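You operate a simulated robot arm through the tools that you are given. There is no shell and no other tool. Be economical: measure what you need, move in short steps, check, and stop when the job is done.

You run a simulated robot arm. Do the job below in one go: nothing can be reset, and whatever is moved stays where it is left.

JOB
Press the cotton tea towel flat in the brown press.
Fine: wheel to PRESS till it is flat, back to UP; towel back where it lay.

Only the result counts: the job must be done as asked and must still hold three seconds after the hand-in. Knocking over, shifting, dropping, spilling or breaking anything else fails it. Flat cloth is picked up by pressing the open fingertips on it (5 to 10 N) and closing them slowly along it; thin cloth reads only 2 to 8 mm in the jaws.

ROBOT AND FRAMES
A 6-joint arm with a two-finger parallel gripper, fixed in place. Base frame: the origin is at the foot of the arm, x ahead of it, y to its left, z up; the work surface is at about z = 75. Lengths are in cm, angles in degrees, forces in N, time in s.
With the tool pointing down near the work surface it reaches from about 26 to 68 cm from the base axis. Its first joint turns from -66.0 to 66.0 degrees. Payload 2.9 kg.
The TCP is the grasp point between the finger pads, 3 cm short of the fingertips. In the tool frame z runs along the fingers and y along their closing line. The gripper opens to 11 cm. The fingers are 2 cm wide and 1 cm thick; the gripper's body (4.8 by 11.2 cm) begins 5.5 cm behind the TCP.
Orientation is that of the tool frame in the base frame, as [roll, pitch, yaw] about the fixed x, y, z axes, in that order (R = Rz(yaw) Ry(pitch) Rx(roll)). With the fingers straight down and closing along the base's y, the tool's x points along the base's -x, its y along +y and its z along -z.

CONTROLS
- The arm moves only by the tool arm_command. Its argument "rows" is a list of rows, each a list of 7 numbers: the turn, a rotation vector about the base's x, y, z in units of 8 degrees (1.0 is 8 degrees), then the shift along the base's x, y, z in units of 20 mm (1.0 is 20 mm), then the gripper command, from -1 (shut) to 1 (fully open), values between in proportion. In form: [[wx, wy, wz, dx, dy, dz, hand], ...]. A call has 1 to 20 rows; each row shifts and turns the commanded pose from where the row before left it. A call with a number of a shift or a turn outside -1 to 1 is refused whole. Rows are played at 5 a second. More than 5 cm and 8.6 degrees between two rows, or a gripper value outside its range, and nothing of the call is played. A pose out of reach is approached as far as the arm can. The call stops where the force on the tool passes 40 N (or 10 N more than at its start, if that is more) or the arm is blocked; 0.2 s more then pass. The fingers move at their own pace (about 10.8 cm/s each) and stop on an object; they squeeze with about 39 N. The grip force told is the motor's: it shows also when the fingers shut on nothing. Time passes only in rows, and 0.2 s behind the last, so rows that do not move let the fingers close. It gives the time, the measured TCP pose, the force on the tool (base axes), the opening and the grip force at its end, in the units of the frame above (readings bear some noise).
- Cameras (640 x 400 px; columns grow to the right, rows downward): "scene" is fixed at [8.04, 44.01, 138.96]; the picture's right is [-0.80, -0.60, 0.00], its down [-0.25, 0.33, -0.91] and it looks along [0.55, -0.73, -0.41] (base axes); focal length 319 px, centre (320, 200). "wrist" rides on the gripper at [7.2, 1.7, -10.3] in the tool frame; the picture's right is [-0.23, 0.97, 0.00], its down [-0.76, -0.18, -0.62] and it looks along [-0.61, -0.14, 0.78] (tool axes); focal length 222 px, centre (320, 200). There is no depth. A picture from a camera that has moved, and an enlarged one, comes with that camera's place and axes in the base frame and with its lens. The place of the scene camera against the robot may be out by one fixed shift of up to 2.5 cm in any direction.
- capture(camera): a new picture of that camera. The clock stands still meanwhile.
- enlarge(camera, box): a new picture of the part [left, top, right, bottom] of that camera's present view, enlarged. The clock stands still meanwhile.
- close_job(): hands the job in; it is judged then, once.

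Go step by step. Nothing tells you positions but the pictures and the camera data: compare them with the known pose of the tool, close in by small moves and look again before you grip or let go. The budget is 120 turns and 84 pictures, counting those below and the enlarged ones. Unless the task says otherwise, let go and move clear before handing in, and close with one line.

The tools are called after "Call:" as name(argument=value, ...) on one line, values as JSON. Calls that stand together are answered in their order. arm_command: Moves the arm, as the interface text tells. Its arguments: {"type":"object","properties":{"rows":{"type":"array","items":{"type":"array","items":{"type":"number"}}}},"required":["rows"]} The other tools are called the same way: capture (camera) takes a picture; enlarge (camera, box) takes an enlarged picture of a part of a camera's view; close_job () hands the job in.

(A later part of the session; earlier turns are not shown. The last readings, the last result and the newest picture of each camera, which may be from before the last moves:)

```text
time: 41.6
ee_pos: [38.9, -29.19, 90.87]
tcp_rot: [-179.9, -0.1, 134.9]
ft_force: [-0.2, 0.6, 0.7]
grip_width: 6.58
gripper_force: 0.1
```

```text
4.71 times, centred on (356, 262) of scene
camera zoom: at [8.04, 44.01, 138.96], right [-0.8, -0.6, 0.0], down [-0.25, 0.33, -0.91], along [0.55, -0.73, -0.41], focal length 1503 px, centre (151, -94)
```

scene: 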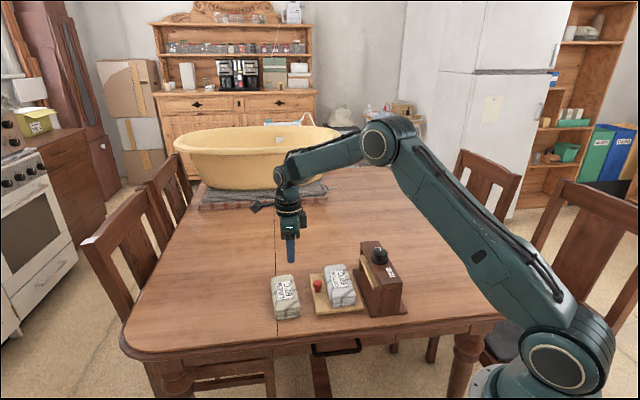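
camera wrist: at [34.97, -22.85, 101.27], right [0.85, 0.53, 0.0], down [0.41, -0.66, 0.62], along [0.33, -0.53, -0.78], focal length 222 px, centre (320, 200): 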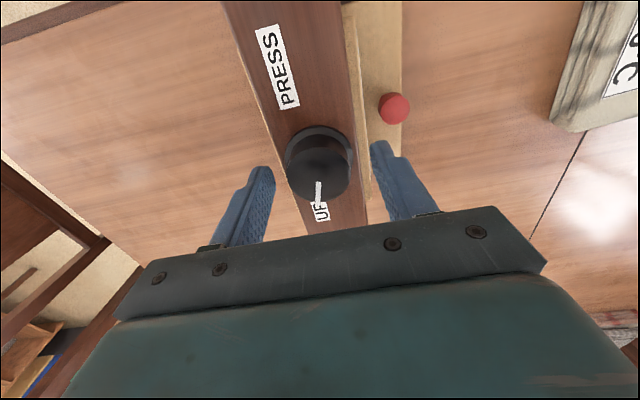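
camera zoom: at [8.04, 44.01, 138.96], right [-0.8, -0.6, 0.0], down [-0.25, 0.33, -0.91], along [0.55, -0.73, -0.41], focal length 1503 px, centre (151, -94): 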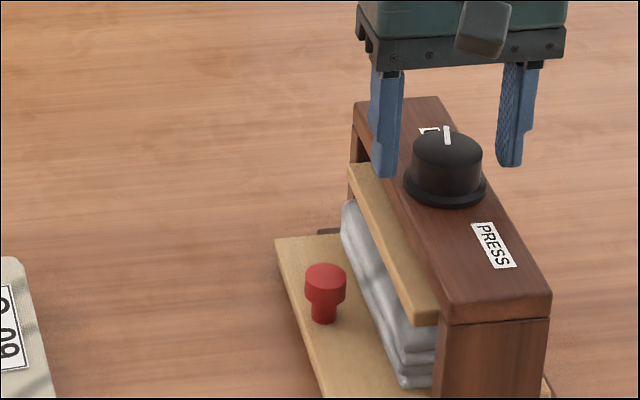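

Centred on the wheel. Close, then a small test turn (16° clockwise).

Call:
arm_command(rows=[[0, 0, 0, 0, 0, 0, 0], [0, 0, 0, 0, 0, 0, -0.15], [0, 0, 0, 0, 0, 0, -0.25], [0, 0, 0, 0, 0, 0, -0.35], [0, 0, 0, 0, 0, 0, -0.45], [0, 0, 0, 0, 0, 0, -0.45]])

Call:
arm_command(rows=[[0, 0, -0.5, 0, 0, 0, -0.45], [0, 0, -0.5, 0, 0, 0, -0.45], [0, 0, -0.5, 0, 0, 0, -0.45], [0, 0, -0.5, 0, 0, 0, -0.45], [0, 0, 0, 0, 0, 0, -0.45]])

Call:
enlarge(camera="scene", box=[300, 235, 412, 320])

```text
time: 43.0
ee_pos: [38.92, -29.21, 90.92]
tcp_rot: [180.0, -0.1, 134.9]
ft_force: [-5.5, -5.4, -0.3]
grip_width: 4.1
gripper_force: 38.9
```

```text
time: 44.2
ee_pos: [38.84, -29.08, 91.0]
tcp_rot: [179.9, 0.0, 119.0]
ft_force: [3.1, 1.9, -0.1]
grip_width: 4.1
gripper_force: 39.0
```

```text
4.71 times, centred on (356, 278) of scene
camera zoom: at [8.05, 44.01, 138.96], right [-0.8, -0.6, 0.0], down [-0.25, 0.33, -0.91], along [0.55, -0.73, -0.41], focal length 1503 px, centre (151, -165)
```

zoom: 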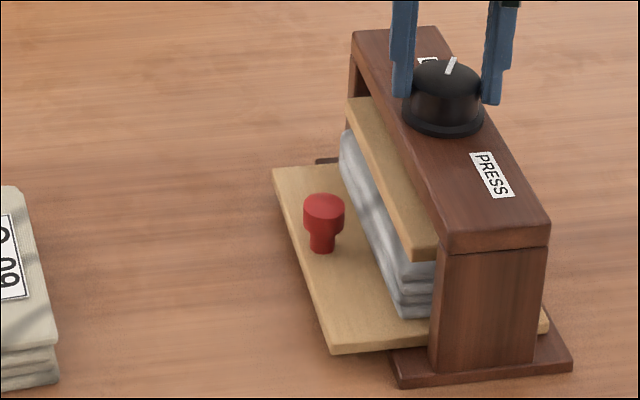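

Clockwise turns the wheel and lowers the platen; press stays put. Continue clockwise to yaw 45.

Call:
arm_command(rows=[[0, 0, -0.7, 0, 0, 0, -0.45], [0, 0, -0.7, 0, 0, 0, -0.45], [0, 0, -0.7, 0, 0, 0, -0.45], [0, 0, -0.7, 0, 0, 0, -0.45], [0, 0, -0.7, 0, 0, 0, -0.45], [0, 0, -0.7, 0, 0, 0, -0.45], [0, 0, -0.7, 0, 0, 0, -0.45], [0, 0, 0, 0, 0, 0, -0.45]])

Call:
enlarge(camera="scene", box=[300, 235, 412, 320])

```text
time: 46.0
ee_pos: [38.88, -29.34, 90.83]
tcp_rot: [-179.9, 0.0, 79.7]
ft_force: [3.1, -0.7, 0.0]
grip_width: 4.12
gripper_force: 39.3
```

```text
4.71 times, centred on (356, 278) of scene
camera zoom: at [8.06, 44.0, 138.96], right [-0.8, -0.6, 0.0], down [-0.25, 0.33, -0.91], along [0.55, -0.73, -0.41], focal length 1503 px, centre (151, -165)
```

zoom: 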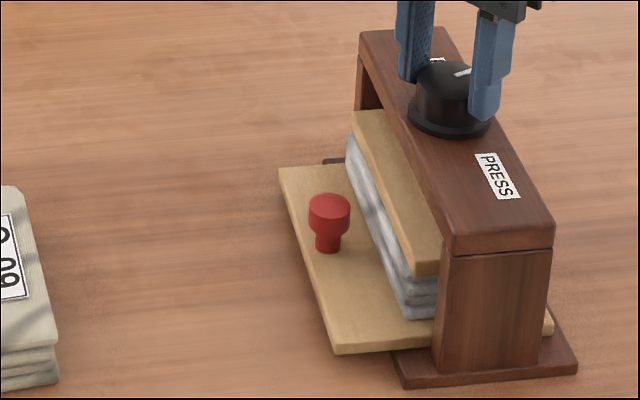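

Platen descends. Continue to yaw ~45, then regrasp.

Call:
arm_command(rows=[[0, 0, -0.7, 0, 0, 0, -0.45], [0, 0, -0.7, 0, 0, 0, -0.45], [0, 0, -0.7, 0, 0, 0, -0.45], [0, 0, -0.7, 0, 0, 0, -0.45], [0, 0, -0.7, 0, 0, 0, -0.45], [0, 0, -0.7, 0, 0, 0, -0.45], [0, 0, 0, 0, 0, 0, -0.45]])

Call:
enlarge(camera="scene", box=[300, 235, 412, 320])

```text
time: 47.6
ee_pos: [38.8, -29.17, 90.96]
tcp_rot: [-179.8, -0.1, 46.0]
ft_force: [-0.6, -0.3, -1.0]
grip_width: 4.1
gripper_force: 38.7
```

```text
4.71 times, centred on (356, 278) of scene
camera zoom: at [8.06, 43.99, 138.96], right [-0.8, -0.6, 0.0], down [-0.25, 0.33, -0.91], along [0.55, -0.73, -0.41], focal length 1503 px, centre (151, -165)
```

zoom: 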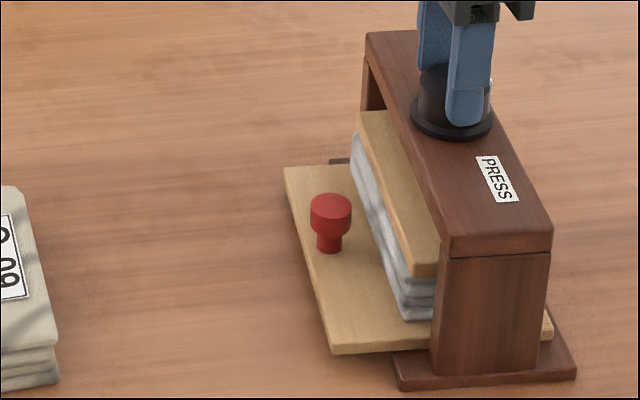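

Call:
capture(camera="wrist")

Call:
enlarge(camera="scene", box=[350, 225, 406, 267])

```text
38 pictures are left
camera wrist: at [45.07, -25.18, 101.34], right [0.54, -0.84, 0.0], down [-0.66, -0.43, 0.62], along [-0.52, -0.34, -0.78], focal length 222 px, centre (320, 200)
```

wrist: 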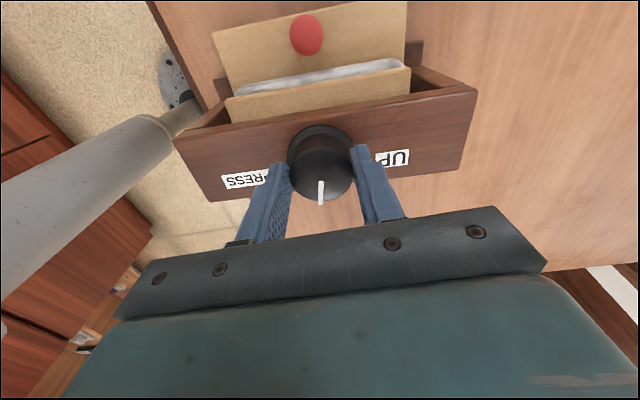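

```text
9.52 times, centred on (378, 246) of scene
camera zoom: at [8.06, 43.99, 138.96], right [-0.8, -0.6, 0.0], down [-0.25, 0.33, -0.91], along [0.55, -0.73, -0.41], focal length 3041 px, centre (-232, -238)
```

zoom: 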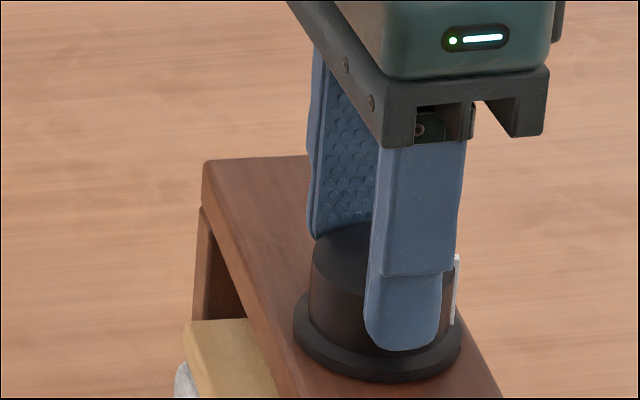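

Wheel has turned 90° (pointer sideways). Regrasp: open, turn hand back +89°, close again.

Call:
arm_command(rows=[[0, 0, 0, 0, 0, 0, -0.1], [0, 0, 0, 0, 0, 0, 0.2], [0, 0, 0.93, 0, 0, 0, 0.2], [0, 0, 0.93, 0, 0, 0, 0.2], [0, 0, 0.93, 0, 0, 0, 0.2], [0, 0, 0.93, 0, 0, 0, 0.2], [0, 0, 0.93, 0, 0, 0, 0.2], [0, 0, 0.93, 0, 0, 0, 0.2], [0, 0, 0.93, 0, 0, 0, 0.2], [0, 0, 0.93, 0, 0, 0, 0.2], [0, 0, 0.93, 0, 0, 0, 0.2], [0, 0, 0.93, 0, 0, 0, 0.2], [0, 0, 0.93, 0, 0, 0, 0.2], [0, 0, 0.93, 0, 0, 0, 0.2], [0, 0, 0, 0, 0, 0, 0.2]])

Call:
capture(camera="wrist")

Call:
enlarge(camera="scene", box=[300, 235, 412, 320])

```text
time: 50.8
ee_pos: [38.8, -29.2, 90.89]
tcp_rot: [-180.0, 0.0, 135.5]
ft_force: [-0.2, -0.1, -0.1]
grip_width: 6.61
gripper_force: 0.0
```

```text
36 pictures are left
camera wrist: at [34.88, -22.91, 101.32], right [0.84, 0.54, 0.0], down [0.42, -0.66, 0.62], along [0.33, -0.53, -0.78], focal length 222 px, centre (320, 200)
```

wrist: 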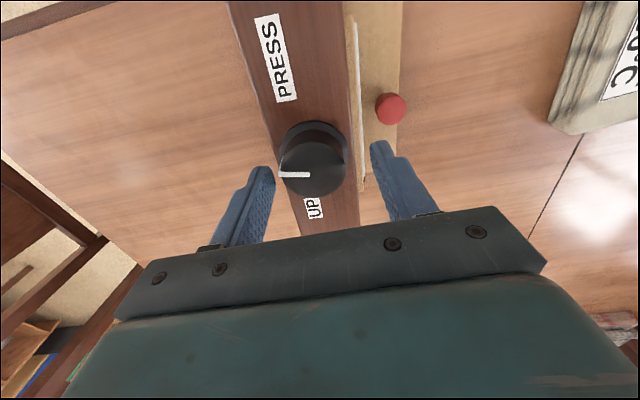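

```text
4.71 times, centred on (356, 278) of scene
camera zoom: at [8.04, 44.01, 138.96], right [-0.8, -0.6, 0.0], down [-0.25, 0.33, -0.91], along [0.55, -0.73, -0.41], focal length 1503 px, centre (151, -165)
```

zoom: 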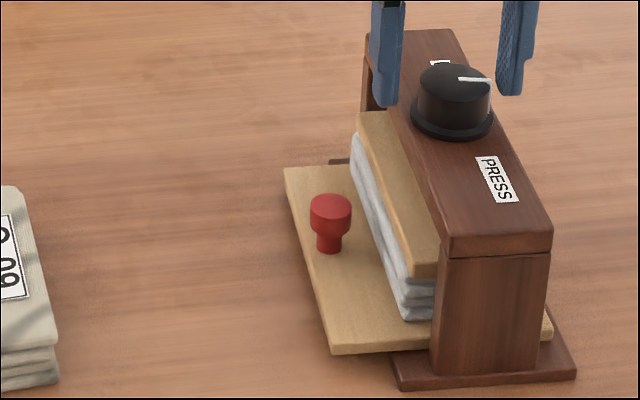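

Wheel holds. Grip again and turn clockwise further.

Call:
arm_command(rows=[[0, 0, 0, 0, 0, 0, 0], [0, 0, 0, 0, 0, 0, -0.15], [0, 0, 0, 0, 0, 0, -0.25], [0, 0, 0, 0, 0, 0, -0.35], [0, 0, 0, 0, 0, 0, -0.45], [0, 0, 0, 0, 0, 0, -0.45], [0, 0, -0.6, 0, 0, 0, -0.45], [0, 0, -0.6, 0, 0, 0, -0.45], [0, 0, -0.6, 0, 0, 0, -0.45], [0, 0, -0.6, 0, 0, 0, -0.45], [0, 0, -0.6, 0, 0, 0, -0.45], [0, 0, -0.6, 0, 0, 0, -0.45], [0, 0, 0, 0, 0, 0, -0.45]])

Call:
enlarge(camera="scene", box=[300, 235, 412, 320])

```text
time: 53.6
ee_pos: [38.77, -29.23, 90.93]
tcp_rot: [180.0, 0.0, 106.5]
ft_force: [0.2, -0.4, -0.4]
grip_width: 4.09
gripper_force: 39.0
```

```text
4.71 times, centred on (356, 278) of scene
camera zoom: at [8.06, 43.99, 138.96], right [-0.8, -0.6, 0.0], down [-0.25, 0.33, -0.91], along [0.55, -0.73, -0.41], focal length 1503 px, centre (151, -165)
```

zoom: 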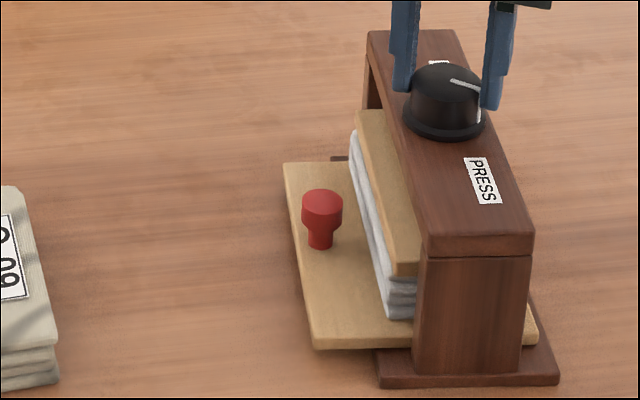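

The press starts to twist with the wheel, so I push down lightly while turning to hold it by friction. First just load it.

Call:
arm_command(rows=[[0, 0, 0, 0, 0, -0.05, -0.45], [0, 0, 0, 0, 0, -0.05, -0.45], [0, 0, 0, 0, 0, 0, -0.45]])

```text
time: 54.4
ee_pos: [38.73, -29.11, 90.83]
tcp_rot: [179.9, 0.1, 106.7]
ft_force: [1.4, -1.3, 0.0]
grip_width: 4.09
gripper_force: 38.3
```

Call:
arm_command(rows=[[0, 0, 0, 0, 0, -0.1, -0.45], [0, 0, 0, 0, 0, -0.1, -0.45], [0, 0, 0, 0, 0, 0, -0.45]])

```text
time: 55.2
ee_pos: [38.86, -29.37, 90.47]
tcp_rot: [179.8, 0.2, 106.7]
ft_force: [-7.0, 5.7, 35.7]
grip_width: 4.11
gripper_force: 39.3
```

35 N down now (fingertips on the flange). Turn clockwise further under this load.

Call:
arm_command(rows=[[0, 0, -0.6, 0, 0, 0.02, -0.45], [0, 0, -0.6, 0, 0, 0, -0.45], [0, 0, -0.6, 0, 0, 0, -0.45], [0, 0, -0.6, 0, 0, 0, -0.45], [0, 0, 0, 0, 0, 0, -0.45]])

Call:
enlarge(camera="scene", box=[300, 235, 412, 320])

```text
time: 56.4
ee_pos: [39.0, -29.29, 90.67]
tcp_rot: [179.8, 0.2, 87.4]
ft_force: [1.1, -4.5, 28.2]
grip_width: 4.06
gripper_force: 38.7
```

```text
4.71 times, centred on (356, 278) of scene
camera zoom: at [8.01, 44.03, 138.96], right [-0.8, -0.6, 0.0], down [-0.25, 0.33, -0.91], along [0.55, -0.73, -0.41], focal length 1503 px, centre (151, -165)
```

zoom: 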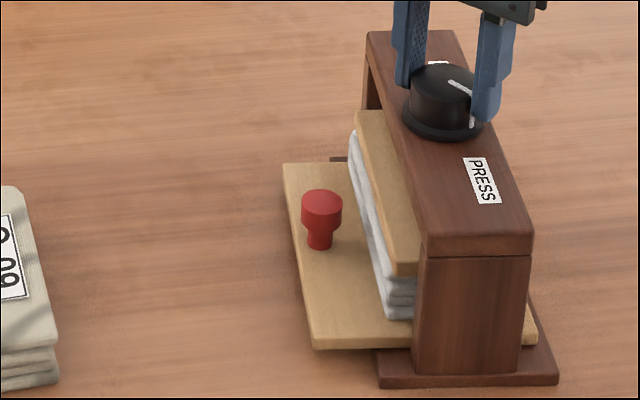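

The press holds still and the wheel turns. Continue to yaw 46.

Call:
arm_command(rows=[[0, 0, -0.6, 0, 0, 0, -0.45], [0, 0, -0.6, 0, 0, 0, -0.45], [0, 0, -0.6, 0, 0, 0, -0.45], [0, 0, -0.6, 0, 0, 0, -0.45], [0, 0, -0.6, 0, 0, 0, -0.45], [0, 0, -0.6, 0, 0, 0, -0.45], [0, 0, -0.6, 0, 0, 0, -0.45], [0, 0, -0.6, 0, 0, 0, -0.45], [0, 0, 0, 0, 0, 0, -0.45]])

Call:
enlarge(camera="scene", box=[300, 235, 412, 320])

Call:
capture(camera="wrist")

```text
time: 58.4
ee_pos: [39.03, -29.11, 90.34]
tcp_rot: [-179.9, 0.0, 49.1]
ft_force: [7.5, 2.7, -0.5]
grip_width: 4.14
gripper_force: 39.0
```

```text
4.71 times, centred on (356, 278) of scene
camera zoom: at [8.06, 44.02, 138.96], right [-0.8, -0.6, 0.0], down [-0.25, 0.33, -0.91], along [0.55, -0.73, -0.41], focal length 1503 px, centre (151, -165)
```

zoom: 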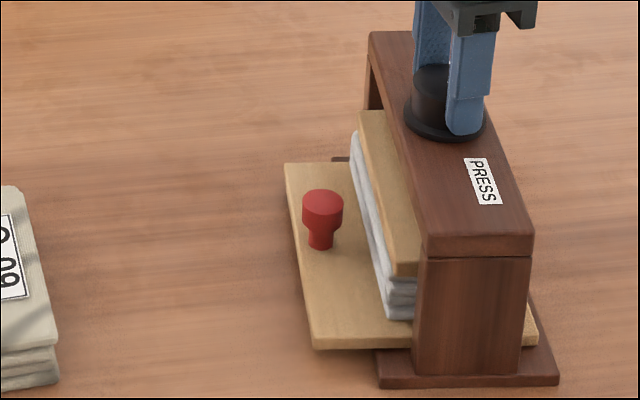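

```text
31 pictures are left
camera wrist: at [44.91, -24.82, 100.71], right [0.59, -0.81, 0.0], down [-0.63, -0.46, 0.62], along [-0.51, -0.36, -0.78], focal length 222 px, centre (320, 200)
```

wrist: 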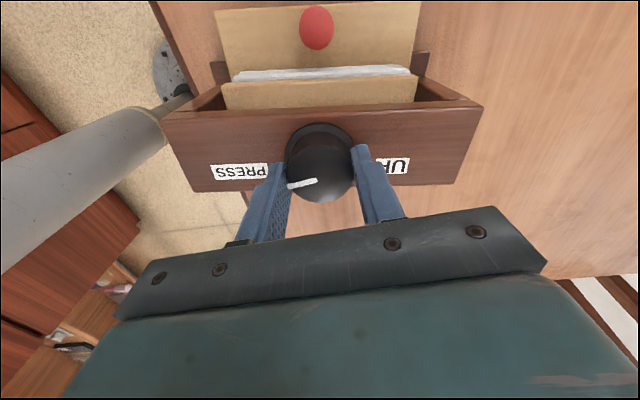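

Pointer is roughly 20° short of PRESS. I check the towel under the platen closely.

Call:
enlarge(camera="scene", box=[345, 255, 401, 311])

```text
7.14 times, centred on (373, 283) of scene
camera zoom: at [8.06, 44.02, 138.96], right [-0.8, -0.6, 0.0], down [-0.25, 0.33, -0.91], along [0.55, -0.73, -0.41], focal length 2281 px, centre (-59, -393)
```

zoom: 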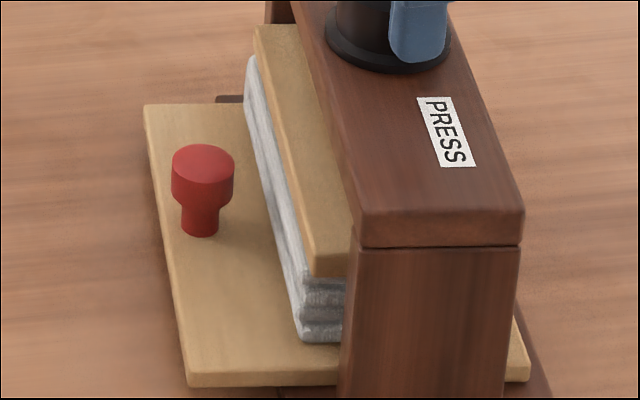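

Platen rests on the towel but it isn't flat yet. Regrasp and turn on to PRESS with down-load.

Call:
arm_command(rows=[[0, 0, 0, 0, 0, 0.1, -0.1], [0, 0, 0, 0, 0, 0.1, 0.2], [0, 0, 0.93, 0, 0, 0, 0.2], [0, 0, 0.93, 0, 0, 0, 0.2], [0, 0, 0.93, 0, 0, 0, 0.2], [0, 0, 0.93, 0, 0, 0, 0.2], [0, 0, 0.93, 0, 0, 0, 0.2], [0, 0, 0.93, 0, 0, 0, 0.2], [0, 0, 0.93, 0, 0, 0, 0.2], [0, 0, 0.93, 0, 0, 0, 0.2], [0, 0, 0.93, 0, 0, 0, 0.2], [0, 0, 0.93, 0, 0, 0, 0.2], [0, 0, 0.93, 0, 0, 0, 0.2], [0, 0, 0, 0, 0, 0, 0.2]])

Call:
capture(camera="wrist")

```text
time: 61.4
ee_pos: [38.93, -29.13, 90.84]
tcp_rot: [-179.9, -0.1, 131.0]
ft_force: [0.4, 0.5, -0.7]
grip_width: 6.62
gripper_force: 0.0
```

```text
29 pictures are left
camera wrist: at [35.42, -22.61, 101.2], right [0.88, 0.47, 0.0], down [0.37, -0.69, 0.62], along [0.29, -0.55, -0.78], focal length 222 px, centre (320, 200)
```

wrist: 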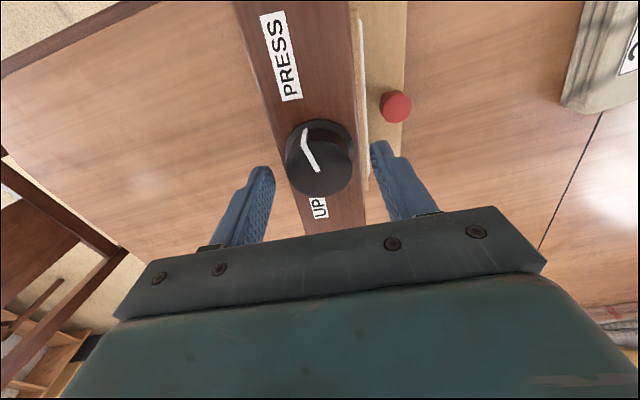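

Pointer is almost at PRESS; grip, load down and turn the last bit to the stop.

Call:
arm_command(rows=[[0, 0, 0, 0, 0, 0, 0], [0, 0, 0, 0, 0, 0, -0.15], [0, 0, 0, 0, 0, 0, -0.25], [0, 0, 0, 0, 0, 0, -0.35], [0, 0, 0, 0, 0, 0, -0.45], [0, 0, 0, 0, 0, 0, -0.45], [0, 0, 0, 0, 0, -0.1, -0.45], [0, 0, 0, 0, 0, -0.08, -0.45], [0, 0, 0, 0, 0, 0, -0.45]])

Call:
arm_command(rows=[[0, 0, -0.4, 0, 0, 0, -0.45], [0, 0, -0.4, 0, 0, 0, -0.45], [0, 0, -0.4, 0, 0, 0, -0.45], [0, 0, -0.4, 0, 0, 0, -0.45], [0, 0, 0, 0, 0, 0, -0.45]])

Call:
enlarge(camera="scene", box=[300, 235, 412, 320])

```text
time: 63.4
ee_pos: [38.97, -29.19, 90.74]
tcp_rot: [179.9, 0.2, 130.8]
ft_force: [-8.7, 6.0, 35.8]
grip_width: 4.1
gripper_force: 39.3
```

```text
time: 64.6
ee_pos: [38.83, -29.22, 90.32]
tcp_rot: [180.0, 0.0, 118.1]
ft_force: [3.7, 1.7, 7.7]
grip_width: 4.11
gripper_force: 39.0
```

```text
4.71 times, centred on (356, 278) of scene
camera zoom: at [8.04, 44.02, 138.96], right [-0.8, -0.6, 0.0], down [-0.25, 0.33, -0.91], along [0.55, -0.73, -0.41], focal length 1503 px, centre (151, -165)
```

zoom: 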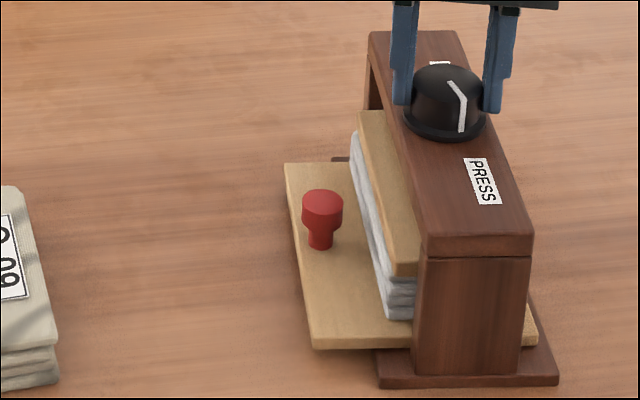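

Call:
arm_command(rows=[[0, 0, -0.4, 0, 0, -0.05, -0.45], [0, 0, -0.4, 0, 0, -0.05, -0.45], [0, 0, -0.4, 0, 0, 0, -0.45], [0, 0, 0, 0, 0, 0, -0.45], [0, 0, 0, 0, 0, 0, -0.45], [0, 0, 0, 0, 0, 0, -0.45]])

Call:
enlarge(camera="scene", box=[345, 245, 401, 301])

```text
time: 66.0
ee_pos: [38.9, -29.16, 90.23]
tcp_rot: [-179.9, 0.0, 108.4]
ft_force: [1.4, 1.8, 10.5]
grip_width: 4.08
gripper_force: 39.1
```

```text
7.14 times, centred on (373, 273) of scene
camera zoom: at [8.03, 44.02, 138.96], right [-0.8, -0.6, 0.0], down [-0.25, 0.33, -0.91], along [0.55, -0.73, -0.41], focal length 2281 px, centre (-59, -321)
```

zoom: 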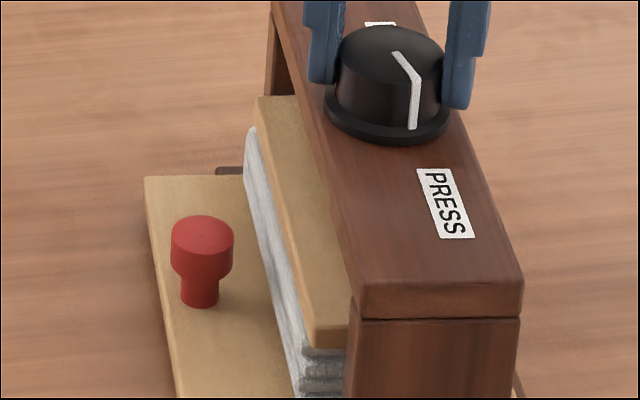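

Pointer is at PRESS. Hold about 4 s and see whether the platen/towel changes.

Call:
arm_command(rows=[[0, 0, -0.3, 0, 0, 0, -0.45], [0, 0, 0, 0, 0, 0, -0.45], [0, 0, 0, 0, 0, 0, -0.45], [0, 0, 0, 0, 0, 0, -0.45], [0, 0, 0, 0, 0, 0, -0.45], [0, 0, 0, 0, 0, 0, -0.45], [0, 0, 0, 0, 0, 0, -0.45], [0, 0, 0, 0, 0, 0, -0.45], [0, 0, 0, 0, 0, 0, -0.45], [0, 0, 0, 0, 0, 0, -0.45], [0, 0, 0, 0, 0, 0, -0.45], [0, 0, 0, 0, 0, 0, -0.45], [0, 0, 0, 0, 0, 0, -0.45], [0, 0, 0, 0, 0, 0, -0.45], [0, 0, 0, 0, 0, 0, -0.45], [0, 0, 0, 0, 0, 0, -0.45], [0, 0, 0, 0, 0, 0, -0.45], [0, 0, 0, 0, 0, 0, -0.45], [0, 0, 0, 0, 0, 0, -0.45], [0, 0, 0, 0, 0, 0, -0.45]])

Call:
enlarge(camera="scene", box=[345, 255, 401, 311])

```text
time: 70.2
ee_pos: [39.0, -29.25, 90.13]
tcp_rot: [179.9, 0.0, 106.0]
ft_force: [-1.6, 2.3, 0.6]
grip_width: 4.1
gripper_force: 38.9
```

```text
7.14 times, centred on (373, 283) of scene
camera zoom: at [8.04, 44.01, 138.96], right [-0.8, -0.6, 0.0], down [-0.25, 0.33, -0.91], along [0.55, -0.73, -0.41], focal length 2281 px, centre (-59, -393)
```

zoom: 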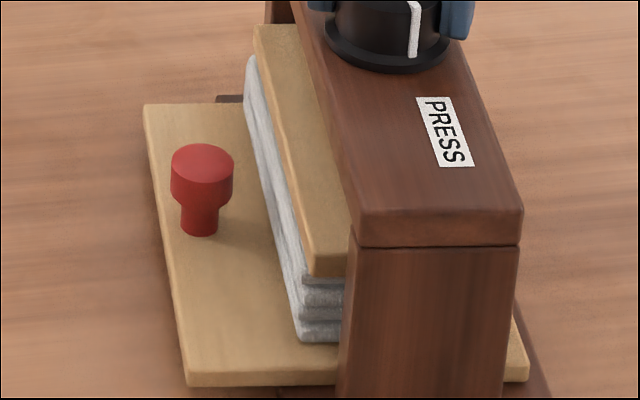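

Pointer seems still ~15° short of PRESS. Turn on further with load until it stops.

Call:
arm_command(rows=[[0, 0, 0, 0, 0, -0.05, -0.45], [0, 0, -0.4, 0, 0, -0.03, -0.45], [0, 0, -0.4, 0, 0, -0.03, -0.45], [0, 0, -0.4, 0, 0, -0.03, -0.45], [0, 0, -0.4, 0, 0, 0, -0.45], [0, 0, -0.4, 0, 0, 0, -0.45], [0, 0, -0.4, 0, 0, 0, -0.45], [0, 0, 0, 0, 0, 0, -0.45]])

Call:
enlarge(camera="scene", box=[300, 235, 412, 320])

```text
time: 72.0
ee_pos: [38.89, -29.22, 89.92]
tcp_rot: [179.9, 0.0, 86.8]
ft_force: [5.7, -0.7, 16.2]
grip_width: 4.13
gripper_force: 39.2
```

```text
4.71 times, centred on (356, 278) of scene
camera zoom: at [8.03, 44.02, 138.96], right [-0.8, -0.6, 0.0], down [-0.25, 0.33, -0.91], along [0.55, -0.73, -0.41], focal length 1503 px, centre (151, -165)
```

zoom: 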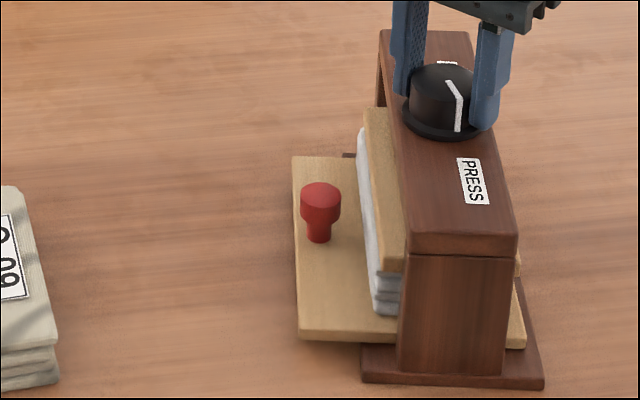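

Call:
enlarge(camera="scene", box=[355, 270, 385, 305])

```text
11.43 times, centred on (370, 288) of scene
camera zoom: at [8.03, 44.02, 138.96], right [-0.8, -0.6, 0.0], down [-0.25, 0.33, -0.91], along [0.55, -0.73, -0.41], focal length 3649 px, centre (-251, -800)
```

zoom: 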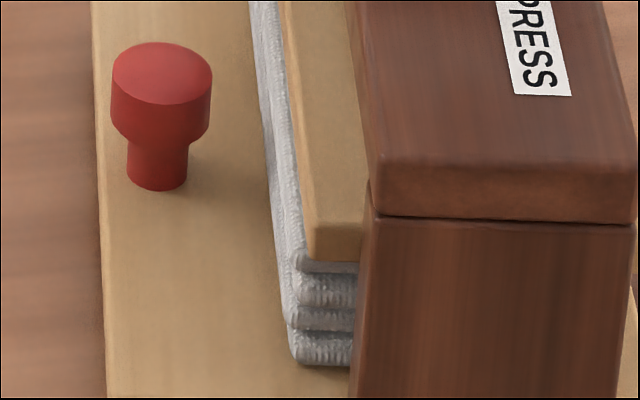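

The platen does squeeze the stack somewhat. Hold another 4 s and compare.

Call:
arm_command(rows=[[0, 0, -0.3, 0, 0, 0, -0.45], [0, 0, 0, 0, 0, 0, -0.45], [0, 0, 0, 0, 0, 0, -0.45], [0, 0, 0, 0, 0, 0, -0.45], [0, 0, 0, 0, 0, 0, -0.45], [0, 0, 0, 0, 0, 0, -0.45], [0, 0, 0, 0, 0, 0, -0.45], [0, 0, 0, 0, 0, 0, -0.45], [0, 0, 0, 0, 0, 0, -0.45], [0, 0, 0, 0, 0, 0, -0.45], [0, 0, 0, 0, 0, 0, -0.45], [0, 0, 0, 0, 0, 0, -0.45], [0, 0, 0, 0, 0, 0, -0.45], [0, 0, 0, 0, 0, 0, -0.45], [0, 0, 0, 0, 0, 0, -0.45], [0, 0, 0, 0, 0, 0, -0.45], [0, 0, 0, 0, 0, 0, -0.45], [0, 0, 0, 0, 0, 0, -0.45], [0, 0, 0, 0, 0, 0, -0.45], [0, 0, 0, 0, 0, 0, -0.45]])

Call:
enlarge(camera="scene", box=[340, 235, 400, 305])

```text
time: 76.2
ee_pos: [38.92, -29.08, 90.17]
tcp_rot: [179.9, -0.1, 84.5]
ft_force: [13.3, -0.1, 11.2]
grip_width: 4.11
gripper_force: 38.9
```

```text
5.71 times, centred on (370, 270) of scene
camera zoom: at [8.06, 44.02, 138.96], right [-0.8, -0.6, 0.0], down [-0.25, 0.33, -0.91], along [0.55, -0.73, -0.41], focal length 1825 px, centre (34, -200)
```

zoom: 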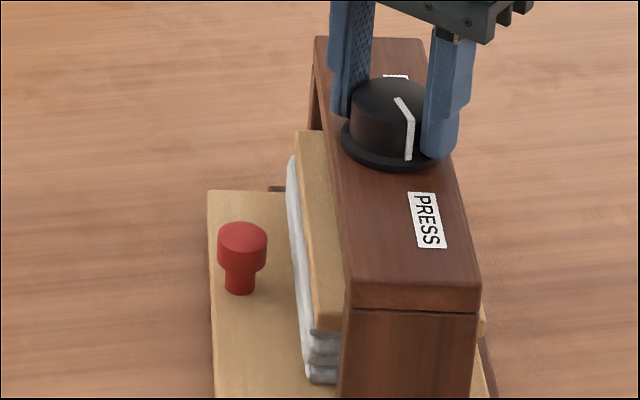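

The wheel is hard at its stop, pointer aimed at the PRESS label, stack squeezed. Now back counterclockwise to UP without down-load, first 80°.

Call:
arm_command(rows=[[0, 0, 0.4, 0, 0, 0.05, -0.45], [0, 0, 0.6, 0, 0, 0.05, -0.45], [0, 0, 0.8, 0, 0, 0, -0.45], [0, 0, 0.8, 0, 0, 0, -0.45], [0, 0, 0.8, 0, 0, 0, -0.45], [0, 0, 0.8, 0, 0, 0, -0.45], [0, 0, 0.8, 0, 0, 0, -0.45], [0, 0, 0.8, 0, 0, 0, -0.45], [0, 0, 0.8, 0, 0, 0, -0.45], [0, 0, 0.8, 0, 0, 0, -0.45], [0, 0, 0.8, 0, 0, 0, -0.45], [0, 0, 0.8, 0, 0, 0, -0.45], [0, 0, 0.8, 0, 0, 0, -0.45], [0, 0, 0, 0, 0, 0, -0.45]])

Call:
enlarge(camera="scene", box=[300, 235, 412, 320])

```text
time: 79.2
ee_pos: [38.86, -29.24, 90.25]
tcp_rot: [-180.0, 0.0, 162.8]
ft_force: [-0.8, 0.5, 0.4]
grip_width: 4.12
gripper_force: 38.6
```

```text
4.71 times, centred on (356, 278) of scene
camera zoom: at [8.06, 43.99, 138.96], right [-0.8, -0.6, 0.0], down [-0.25, 0.33, -0.91], along [0.55, -0.73, -0.41], focal length 1503 px, centre (151, -165)
```

zoom: 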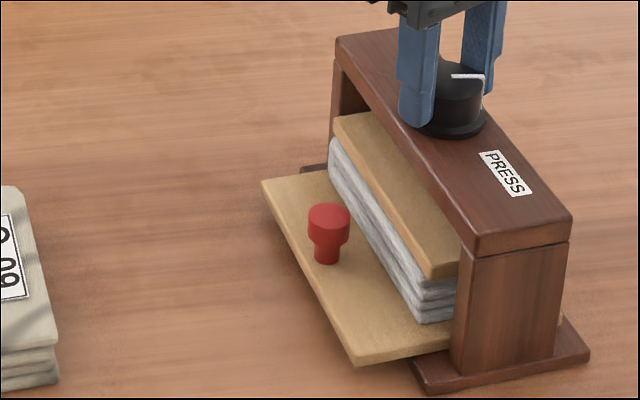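

The press swung with it (useful later for realigning). Now load down again and turn further counterclockwise.

Call:
arm_command(rows=[[0, 0, 0, 0, 0, -0.08, -0.45], [0, 0, 0, 0, 0, -0.08, -0.45], [0, 0, 0, 0, 0, 0, -0.45]])

```text
time: 80.0
ee_pos: [38.98, -29.2, 90.05]
tcp_rot: [-180.0, 0.1, 162.9]
ft_force: [0.3, 0.2, -0.7]
grip_width: 4.06
gripper_force: 39.1
```

Call:
arm_command(rows=[[0, 0, 0, 0, 0, -0.08, -0.45], [0, 0, 0, 0, 0, -0.06, -0.45], [0, 0, 0, 0, 0, 0, -0.45]])

```text
time: 80.8
ee_pos: [39.0, -29.14, 89.91]
tcp_rot: [-179.9, 0.4, 162.8]
ft_force: [-5.3, 4.8, 36.3]
grip_width: 4.1
gripper_force: 39.0
```

Call:
arm_command(rows=[[0, 0, 0.6, 0, 0, 0.02, -0.45], [0, 0, 0.6, 0, 0, 0, -0.45], [0, 0, 0.6, 0, 0, 0, -0.45], [0, 0, 0.6, 0, 0, 0, -0.45], [0, 0, 0.6, 0, 0, 0, -0.45], [0, 0, 0.6, 0, 0, 0, -0.45], [0, 0, 0, 0, 0, 0, -0.45]])

Call:
enlarge(camera="scene", box=[300, 235, 412, 320])

```text
time: 82.4
ee_pos: [38.89, -29.18, 89.73]
tcp_rot: [-179.8, 0.2, -168.2]
ft_force: [4.3, 2.8, 30.9]
grip_width: 4.07
gripper_force: 38.7
```

```text
4.71 times, centred on (356, 278) of scene
camera zoom: at [8.01, 44.04, 138.95], right [-0.8, -0.6, 0.0], down [-0.25, 0.33, -0.91], along [0.55, -0.73, -0.41], focal length 1503 px, centre (151, -165)
```

zoom: 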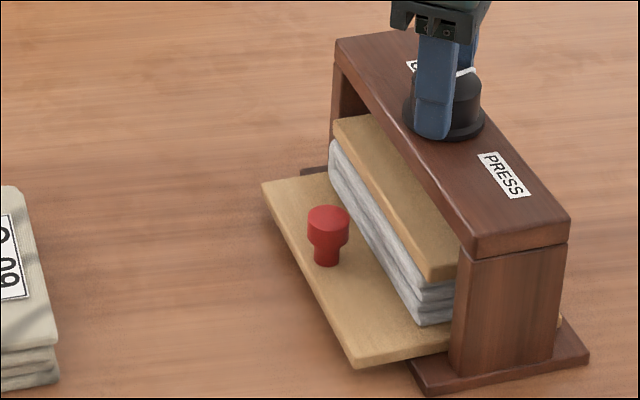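

Press held still. Regrasp: open, turn hand back ~100°, close, reload.

Call:
arm_command(rows=[[0, 0, 0, 0, 0, 0.3, -0.1], [0, 0, 0, 0, 0, 0.2, 0.2], [0, 0, -0.9, 0, 0, 0, 0.2], [0, 0, -0.9, 0, 0, 0, 0.2], [0, 0, -0.9, 0, 0, 0, 0.2], [0, 0, -0.9, 0, 0, 0, 0.2], [0, 0, -0.9, 0, 0, 0, 0.2], [0, 0, -0.9, 0, 0, 0, 0.2], [0, 0, -0.9, 0, 0, 0, 0.2], [0, 0, -0.9, 0, 0, 0, 0.2], [0, 0, -0.9, 0, 0, 0, 0.2], [0, 0, -0.9, 0, 0, 0, 0.2], [0, 0, -0.9, 0, 0, 0, 0.2], [0, 0, -0.9, 0, 0, 0, 0.2], [0, 0, -0.9, 0, 0, 0, 0.2], [0, 0, -0.9, 0, 0, 0, 0.2], [0, 0, 0, 0, 0, 0, 0.2]])

Call:
arm_command(rows=[[0, 0, 0, 0, 0, 0, 0], [0, 0, 0, 0, 0, 0, -0.15], [0, 0, 0, 0, 0, 0, -0.25], [0, 0, 0, 0, 0, 0, -0.35], [0, 0, 0, 0, 0, 0, -0.45], [0, 0, 0, 0, 0, 0, -0.45], [0, 0, 0, 0, 0, -0.1, -0.45], [0, 0, 0, 0, 0, -0.08, -0.45], [0, 0, 0, 0, 0, 0, -0.45]])

```text
time: 86.0
ee_pos: [38.79, -29.14, 90.51]
tcp_rot: [179.9, 0.0, 90.6]
ft_force: [-0.8, 0.5, 0.2]
grip_width: 6.6
gripper_force: 0.1
```

```text
time: 88.0
ee_pos: [38.86, -29.27, 90.46]
tcp_rot: [179.7, 0.2, 90.8]
ft_force: [-0.2, 7.0, 37.5]
grip_width: 4.15
gripper_force: 38.6
```

Loaded at 37 N. Turn counterclockwise ~69°.

Call:
arm_command(rows=[[0, 0, 0.62, 0, 0, 0.02, -0.45], [0, 0, 0.62, 0, 0, 0, -0.45], [0, 0, 0.62, 0, 0, 0, -0.45], [0, 0, 0.62, 0, 0, 0, -0.45], [0, 0, 0.62, 0, 0, 0, -0.45], [0, 0, 0.62, 0, 0, -0.03, -0.45], [0, 0, 0.62, 0, 0, 0, -0.45], [0, 0, 0.62, 0, 0, -0.03, -0.45], [0, 0, 0.62, 0, 0, 0, -0.45], [0, 0, 0.62, 0, 0, -0.03, -0.45], [0, 0, 0.62, 0, 0, 0, -0.45], [0, 0, 0.62, 0, 0, -0.03, -0.45], [0, 0, 0.62, 0, 0, 0, -0.45], [0, 0, 0.62, 0, 0, 0, -0.45], [0, 0, 0, 0, 0, 0, -0.45]])

Call:
enlarge(camera="scene", box=[300, 235, 412, 320])

```text
time: 91.2
ee_pos: [38.65, -29.22, 89.87]
tcp_rot: [-179.9, -0.2, 160.3]
ft_force: [0.7, -5.6, 2.5]
grip_width: 4.08
gripper_force: 39.4
```

```text
4.71 times, centred on (356, 278) of scene
camera zoom: at [8.04, 44.0, 138.96], right [-0.8, -0.6, 0.0], down [-0.25, 0.33, -0.91], along [0.55, -0.73, -0.41], focal length 1503 px, centre (151, -165)
```

zoom: 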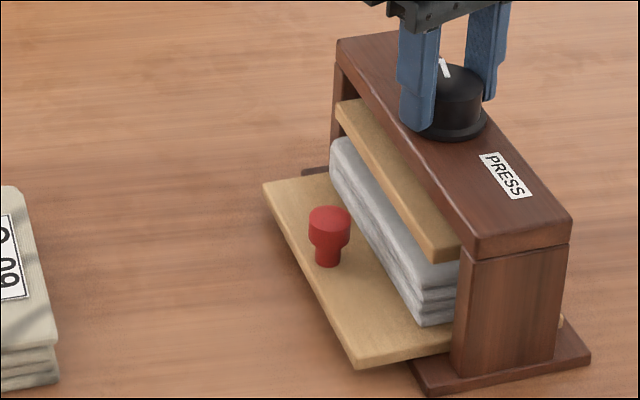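

Call:
capture(camera="wrist")

```text
19 pictures are left
camera wrist: at [32.51, -25.16, 100.32], right [0.54, 0.84, 0.0], down [0.66, -0.42, 0.62], along [0.52, -0.34, -0.78], focal length 222 px, centre (320, 200)
```

wrist: 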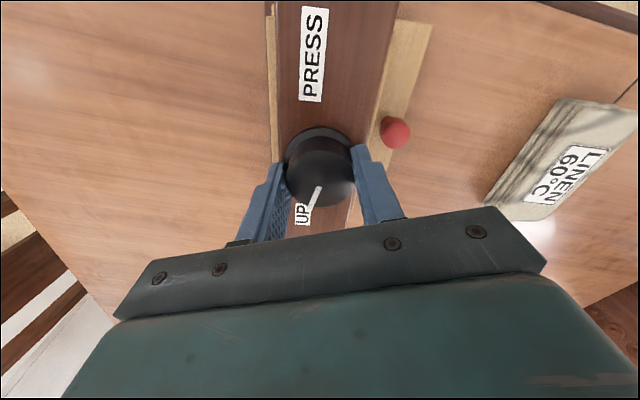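

Wheel ~8° short of the UP stop. Turn that last bit with load.

Call:
arm_command(rows=[[0, 0, 0, 0, 0, -0.1, -0.45], [0, 0, 0, 0, 0, -0.05, -0.45], [0, 0, 0.3, 0, 0, 0, -0.45], [0, 0, 0.3, 0, 0, 0, -0.45], [0, 0, 0.3, 0, 0, 0, -0.45], [0, 0, 0.3, 0, 0, 0, -0.45], [0, 0, 0, 0, 0, 0, -0.45]])

Call:
enlarge(camera="scene", box=[300, 235, 412, 320])

```text
time: 92.8
ee_pos: [38.96, -29.11, 89.77]
tcp_rot: [-180.0, -0.1, 169.9]
ft_force: [-0.9, -3.9, 9.2]
grip_width: 4.13
gripper_force: 39.3
```

```text
4.71 times, centred on (356, 278) of scene
camera zoom: at [8.02, 44.01, 138.96], right [-0.8, -0.6, 0.0], down [-0.25, 0.33, -0.91], along [0.55, -0.73, -0.41], focal length 1503 px, centre (151, -165)
```

zoom: 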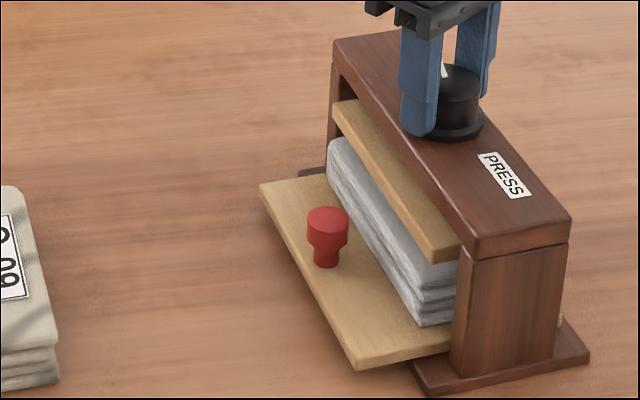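

Platen is up. Next I'll restore the press: grip the beam itself near the PRESS label, to square it (≈7° cw) and shift it ≈1 cm back. Release the wheel and go there.

Call:
arm_command(rows=[[0, 0, 0, 0, 0, 0, -0.1], [0, 0, 0, 0, 0, 0.1, 0.2], [0, 0, 0, 0, 0, 0.8, 0.2], [0, 0, 0, 0, 0, 0.8, 0.2], [0, 0, 0, 0, 0, 0.8, 0.3], [0, 0, -0.7, -0.47, 0.37, 0, 0.5], [0, 0, -0.7, -0.47, 0.37, 0, 0.6], [0, 0, -0.7, -0.47, 0.37, 0, 0.6], [0, 0, -0.7, -0.47, 0.37, 0, 0.6], [0, 0, -0.7, -0.47, 0.37, 0, 0.6], [0, 0, 0, 0, 0, 0, 0.6]])

Call:
capture(camera="wrist")

```text
time: 95.2
ee_pos: [34.15, -25.41, 94.67]
tcp_rot: [179.9, 0.0, 141.8]
ft_force: [-0.8, 0.3, 0.2]
grip_width: 8.8
gripper_force: 0.1
```

```text
17 pictures are left
camera wrist: at [29.42, -19.67, 105.02], right [0.78, 0.62, 0.0], down [0.49, -0.61, 0.62], along [0.39, -0.49, -0.78], focal length 222 px, centre (320, 200)
```

wrist: 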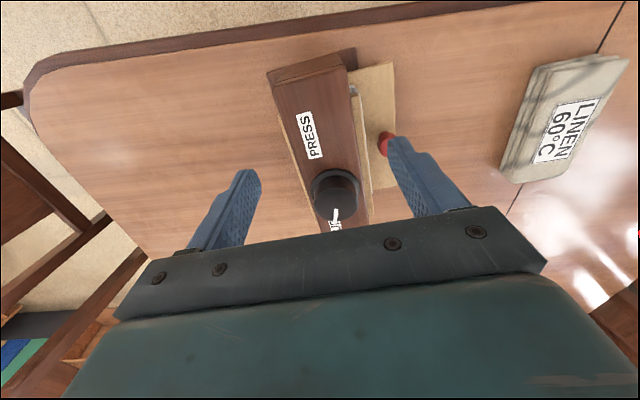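

Centred over the beam, aligned within 2°. Lower to TCP 88.6 and close on the beam.

Call:
arm_command(rows=[[0, 0, 0.15, 0, 0, -0.6, 0.6], [0, 0, 0, 0, 0, -0.6, 0.6], [0, 0, 0, 0, 0, -0.6, 0.6], [0, 0, 0, 0, 0, -0.6, 0.6], [0, 0, 0, 0, 0, -0.6, 0.6], [0, 0, 0, 0, 0, -0.05, 0.6], [0, 0, 0, 0, 0, 0, 0.3], [0, 0, 0, 0, 0, 0, 0.15], [0, 0, 0, 0, 0, 0, 0.05], [0, 0, 0, 0, 0, 0, -0.05], [0, 0, 0, 0, 0, 0, -0.1], [0, 0, 0, 0, 0, 0, -0.1]])

Call:
enlarge(camera="scene", box=[300, 235, 412, 320])

```text
time: 97.8
ee_pos: [34.14, -25.54, 88.69]
tcp_rot: [-179.9, -0.1, 143.2]
ft_force: [2.5, 3.7, -1.1]
grip_width: 5.97
gripper_force: 39.2
```

```text
4.71 times, centred on (356, 278) of scene
camera zoom: at [8.05, 44.02, 138.96], right [-0.8, -0.6, 0.0], down [-0.25, 0.33, -0.91], along [0.55, -0.73, -0.41], focal length 1503 px, centre (151, -165)
```

zoom: 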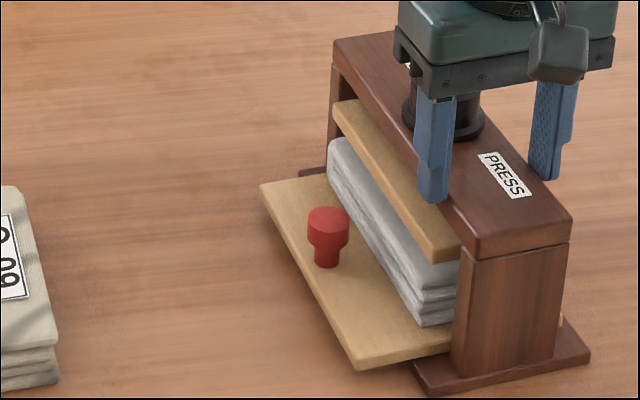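

Beam gripped. Turn it −7° and shift +1.1, +1.1 cm, slowly.

Call:
arm_command(rows=[[0, 0, -0.15, 0.09, 0.1, 0, -0.1], [0, 0, -0.15, 0.09, 0.1, 0, -0.1], [0, 0, -0.15, 0.09, 0.1, 0, -0.1], [0, 0, -0.15, 0.09, 0.1, 0, -0.1], [0, 0, -0.15, 0.09, 0.1, 0, -0.1], [0, 0, -0.15, 0.09, 0.1, 0, -0.1], [0, 0, 0, 0, 0, 0, -0.1]])

Call:
enlarge(camera="scene", box=[300, 235, 412, 320])

```text
time: 99.4
ee_pos: [35.24, -24.18, 88.58]
tcp_rot: [-179.8, 0.0, 135.9]
ft_force: [-1.1, -1.2, -0.1]
grip_width: 5.98
gripper_force: 39.1
```

```text
4.71 times, centred on (356, 278) of scene
camera zoom: at [8.03, 44.01, 138.96], right [-0.8, -0.6, 0.0], down [-0.25, 0.33, -0.91], along [0.55, -0.73, -0.41], focal length 1503 px, centre (151, -165)
```

zoom: 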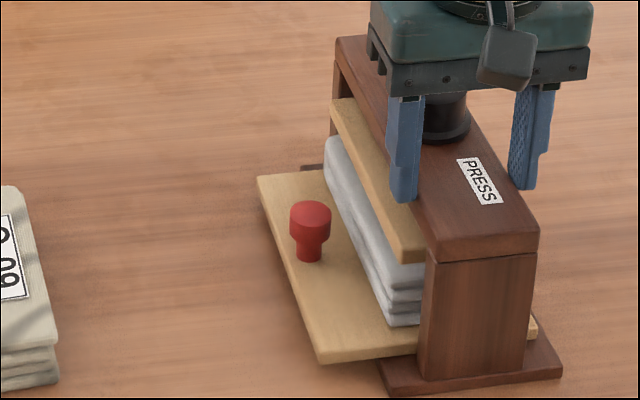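

Nearly exact: needs ~0.35 cm along +e2 and ~1° more. Apply it.

Call:
arm_command(rows=[[0, 0, -0.08, 0.07, -0.07, 0, -0.1], [0, 0, -0.07, 0.07, -0.07, 0, -0.1], [0, 0, 0, 0, 0, 0, -0.1]])

Call:
enlarge(camera="scene", box=[300, 235, 412, 320])

```text
time: 100.2
ee_pos: [35.56, -24.6, 88.65]
tcp_rot: [179.9, -0.1, 134.7]
ft_force: [-1.5, 10.9, 4.3]
grip_width: 5.97
gripper_force: 38.6
```

```text
4.71 times, centred on (356, 278) of scene
camera zoom: at [8.03, 44.04, 138.95], right [-0.8, -0.6, 0.0], down [-0.25, 0.33, -0.91], along [0.55, -0.73, -0.41], focal length 1503 px, centre (151, -165)
```

zoom: 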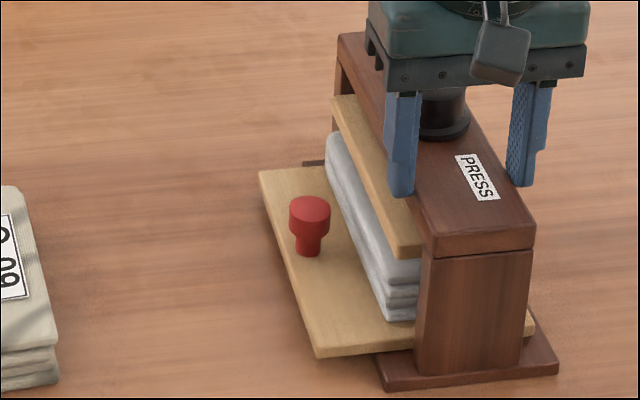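

Press is within ~0.2 cm of its original place. Release, rise, and turn/tilt for the knob again.

Call:
arm_command(rows=[[0, 0, 0, 0, 0, 0, 0.2], [0, 0, 0, 0, 0, 0, 0.5], [0, 0, 0, 0, 0, 0.85, 0.5], [0, 0, 0, 0, 0, 0.85, 0.5], [0, 0, 0, 0, 0, 0.85, 0.5], [0, 0, 0, 0, 0, 0.85, 0.3], [0, 0, 0, 0, 0, 0.85, 0], [0, 0, 0, 0, 0, 0, -0.1]])

Call:
arm_command(rows=[[0, 0, -0.94, 0.52, 0.16, 0, -0.1], [0, 0, -0.94, 0.52, 0.16, 0, -0.1], [0, 0, -0.94, 0.52, 0.16, 0, -0.1], [0, 0, -0.94, 0.52, 0.16, 0, -0.1], [0, 0, -0.94, 0.52, 0.16, 0, -0.1], [0, 0, -0.94, 0.52, 0.16, 0, -0.1], [0, 0, -0.94, 0.52, 0.16, 0, -0.1], [0, 0, -0.94, 0.52, 0.16, 0, -0.1], [0, 0, -0.94, 0.52, 0.16, 0, -0.1], [0, 0, -0.94, 0.52, 0.16, 0, -0.1], [0, 0, -0.94, 0.52, 0.16, 0, -0.1], [0, 0, -0.91, 0.52, 0.16, 0, -0.1], [-0.53, 0.53, 0, 0, 0, -0.4, -0.1], [-0.53, 0.53, 0, 0, 0, -0.4, -0.1], [-0.53, 0.53, 0, 0, 0, -0.4, -0.1], [-0.53, 0.53, 0, 0, 0, -0.4, -0.1], [0, 0, 0, 0, 0, 0, -0.1]])

```text
time: 102.0
ee_pos: [35.51, -24.57, 97.14]
tcp_rot: [179.9, 0.0, 134.7]
ft_force: [0.5, 0.1, -0.6]
grip_width: 4.95
gripper_force: 0.0
```

```text
time: 105.6
ee_pos: [48.1, -20.82, 94.09]
tcp_rot: [179.9, 24.0, 44.6]
ft_force: [0.5, 0.1, 1.0]
grip_width: 4.95
gripper_force: 0.0
```

Call:
arm_command(rows=[[0, 0, 0, -0.12, -0.12, -0.68, -0.1], [0, 0, 0, -0.12, -0.12, -0.68, -0.1], [0, 0, 0, -0.12, -0.12, -0.68, -0.1], [0, 0, 0, -0.12, -0.12, -0.68, -0.1], [0, 0, 0, -0.12, -0.12, -0.68, -0.1], [0, 0, 0, -0.12, -0.12, -0.68, -0.1], [0, 0, 0, -0.12, -0.12, -0.68, -0.1], [0, 0, 0, 0, 0, 0, -0.1]])

Call:
capture(camera="wrist")

```text
time: 107.4
ee_pos: [46.21, -22.51, 84.36]
tcp_rot: [180.0, 24.0, 44.6]
ft_force: [-0.4, -0.5, 0.4]
grip_width: 4.93
gripper_force: 0.1
```

```text
13 pictures are left
camera wrist: at [55.11, -16.17, 90.89], right [0.54, -0.84, 0.09], down [-0.44, -0.18, 0.88], along [-0.72, -0.51, -0.47], focal length 222 px, centre (320, 200)
```

wrist: 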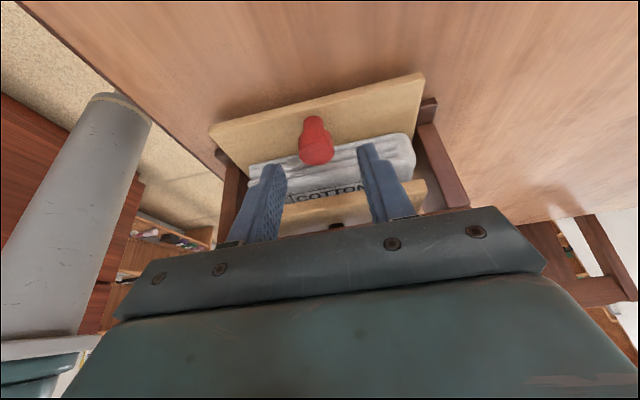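

Knob at about (44.4,-23.9). Align, lower to 81.1, grip.

Call:
arm_command(rows=[[0, 0, 0, -0.28, -0.18, 0, -0.1], [0, 0, 0, -0.28, -0.18, 0, -0.1], [0, 0, 0, 0, 0, -0.4, -0.1], [0, 0, 0, 0, 0, -0.4, -0.1], [0, 0, 0, 0, 0, -0.4, -0.1], [0, 0, 0, 0, 0, -0.4, -0.1], [0, 0, 0, 0, 0, 0, -0.1], [0, 0, 0, 0, 0, 0, -0.3], [0, 0, 0, 0, 0, 0, -0.5], [0, 0, 0, 0, 0, 0, -0.6], [0, 0, 0, 0, 0, 0, -0.7], [0, 0, 0, 0, 0, 0, -0.8], [0, 0, 0, 0, 0, 0, -0.8]])

```text
time: 110.2
ee_pos: [45.27, -23.16, 81.07]
tcp_rot: [179.8, 24.0, 44.6]
ft_force: [3.5, -3.4, 0.1]
grip_width: 2.53
gripper_force: 38.7
```

Gripped. Pull the tray out along (+1,+1).

Call:
arm_command(rows=[[0, 0, 0, 0.2, 0.2, 0, -0.8], [0, 0, 0, 0.27, 0.27, 0, -0.8], [0, 0, 0, 0.27, 0.27, 0, -0.8], [0, 0, 0, 0.27, 0.27, 0, -0.8], [0, 0, 0, 0.27, 0.27, 0, -0.8], [0, 0, 0, 0.27, 0.27, 0, -0.8], [0, 0, 0, 0, 0, 0, -0.8]])

Call:
enlarge(camera="scene", box=[300, 235, 412, 320])

```text
time: 111.8
ee_pos: [48.28, -19.92, 81.13]
tcp_rot: [179.9, 24.0, 44.6]
ft_force: [1.4, -1.7, 0.8]
grip_width: 2.55
gripper_force: 39.5
```

```text
4.71 times, centred on (356, 278) of scene
camera zoom: at [8.04, 44.01, 138.96], right [-0.8, -0.6, 0.0], down [-0.25, 0.33, -0.91], along [0.55, -0.73, -0.41], focal length 1503 px, centre (151, -165)
```

zoom: 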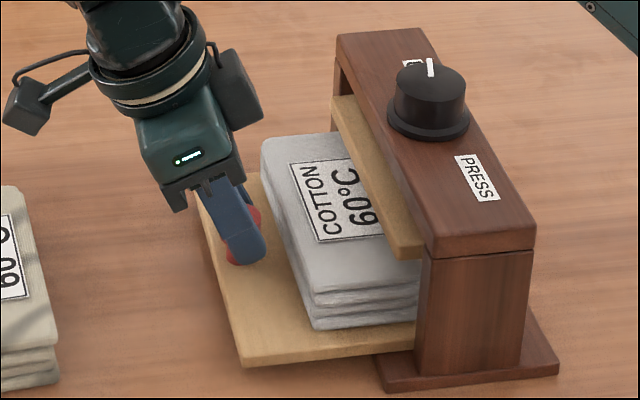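

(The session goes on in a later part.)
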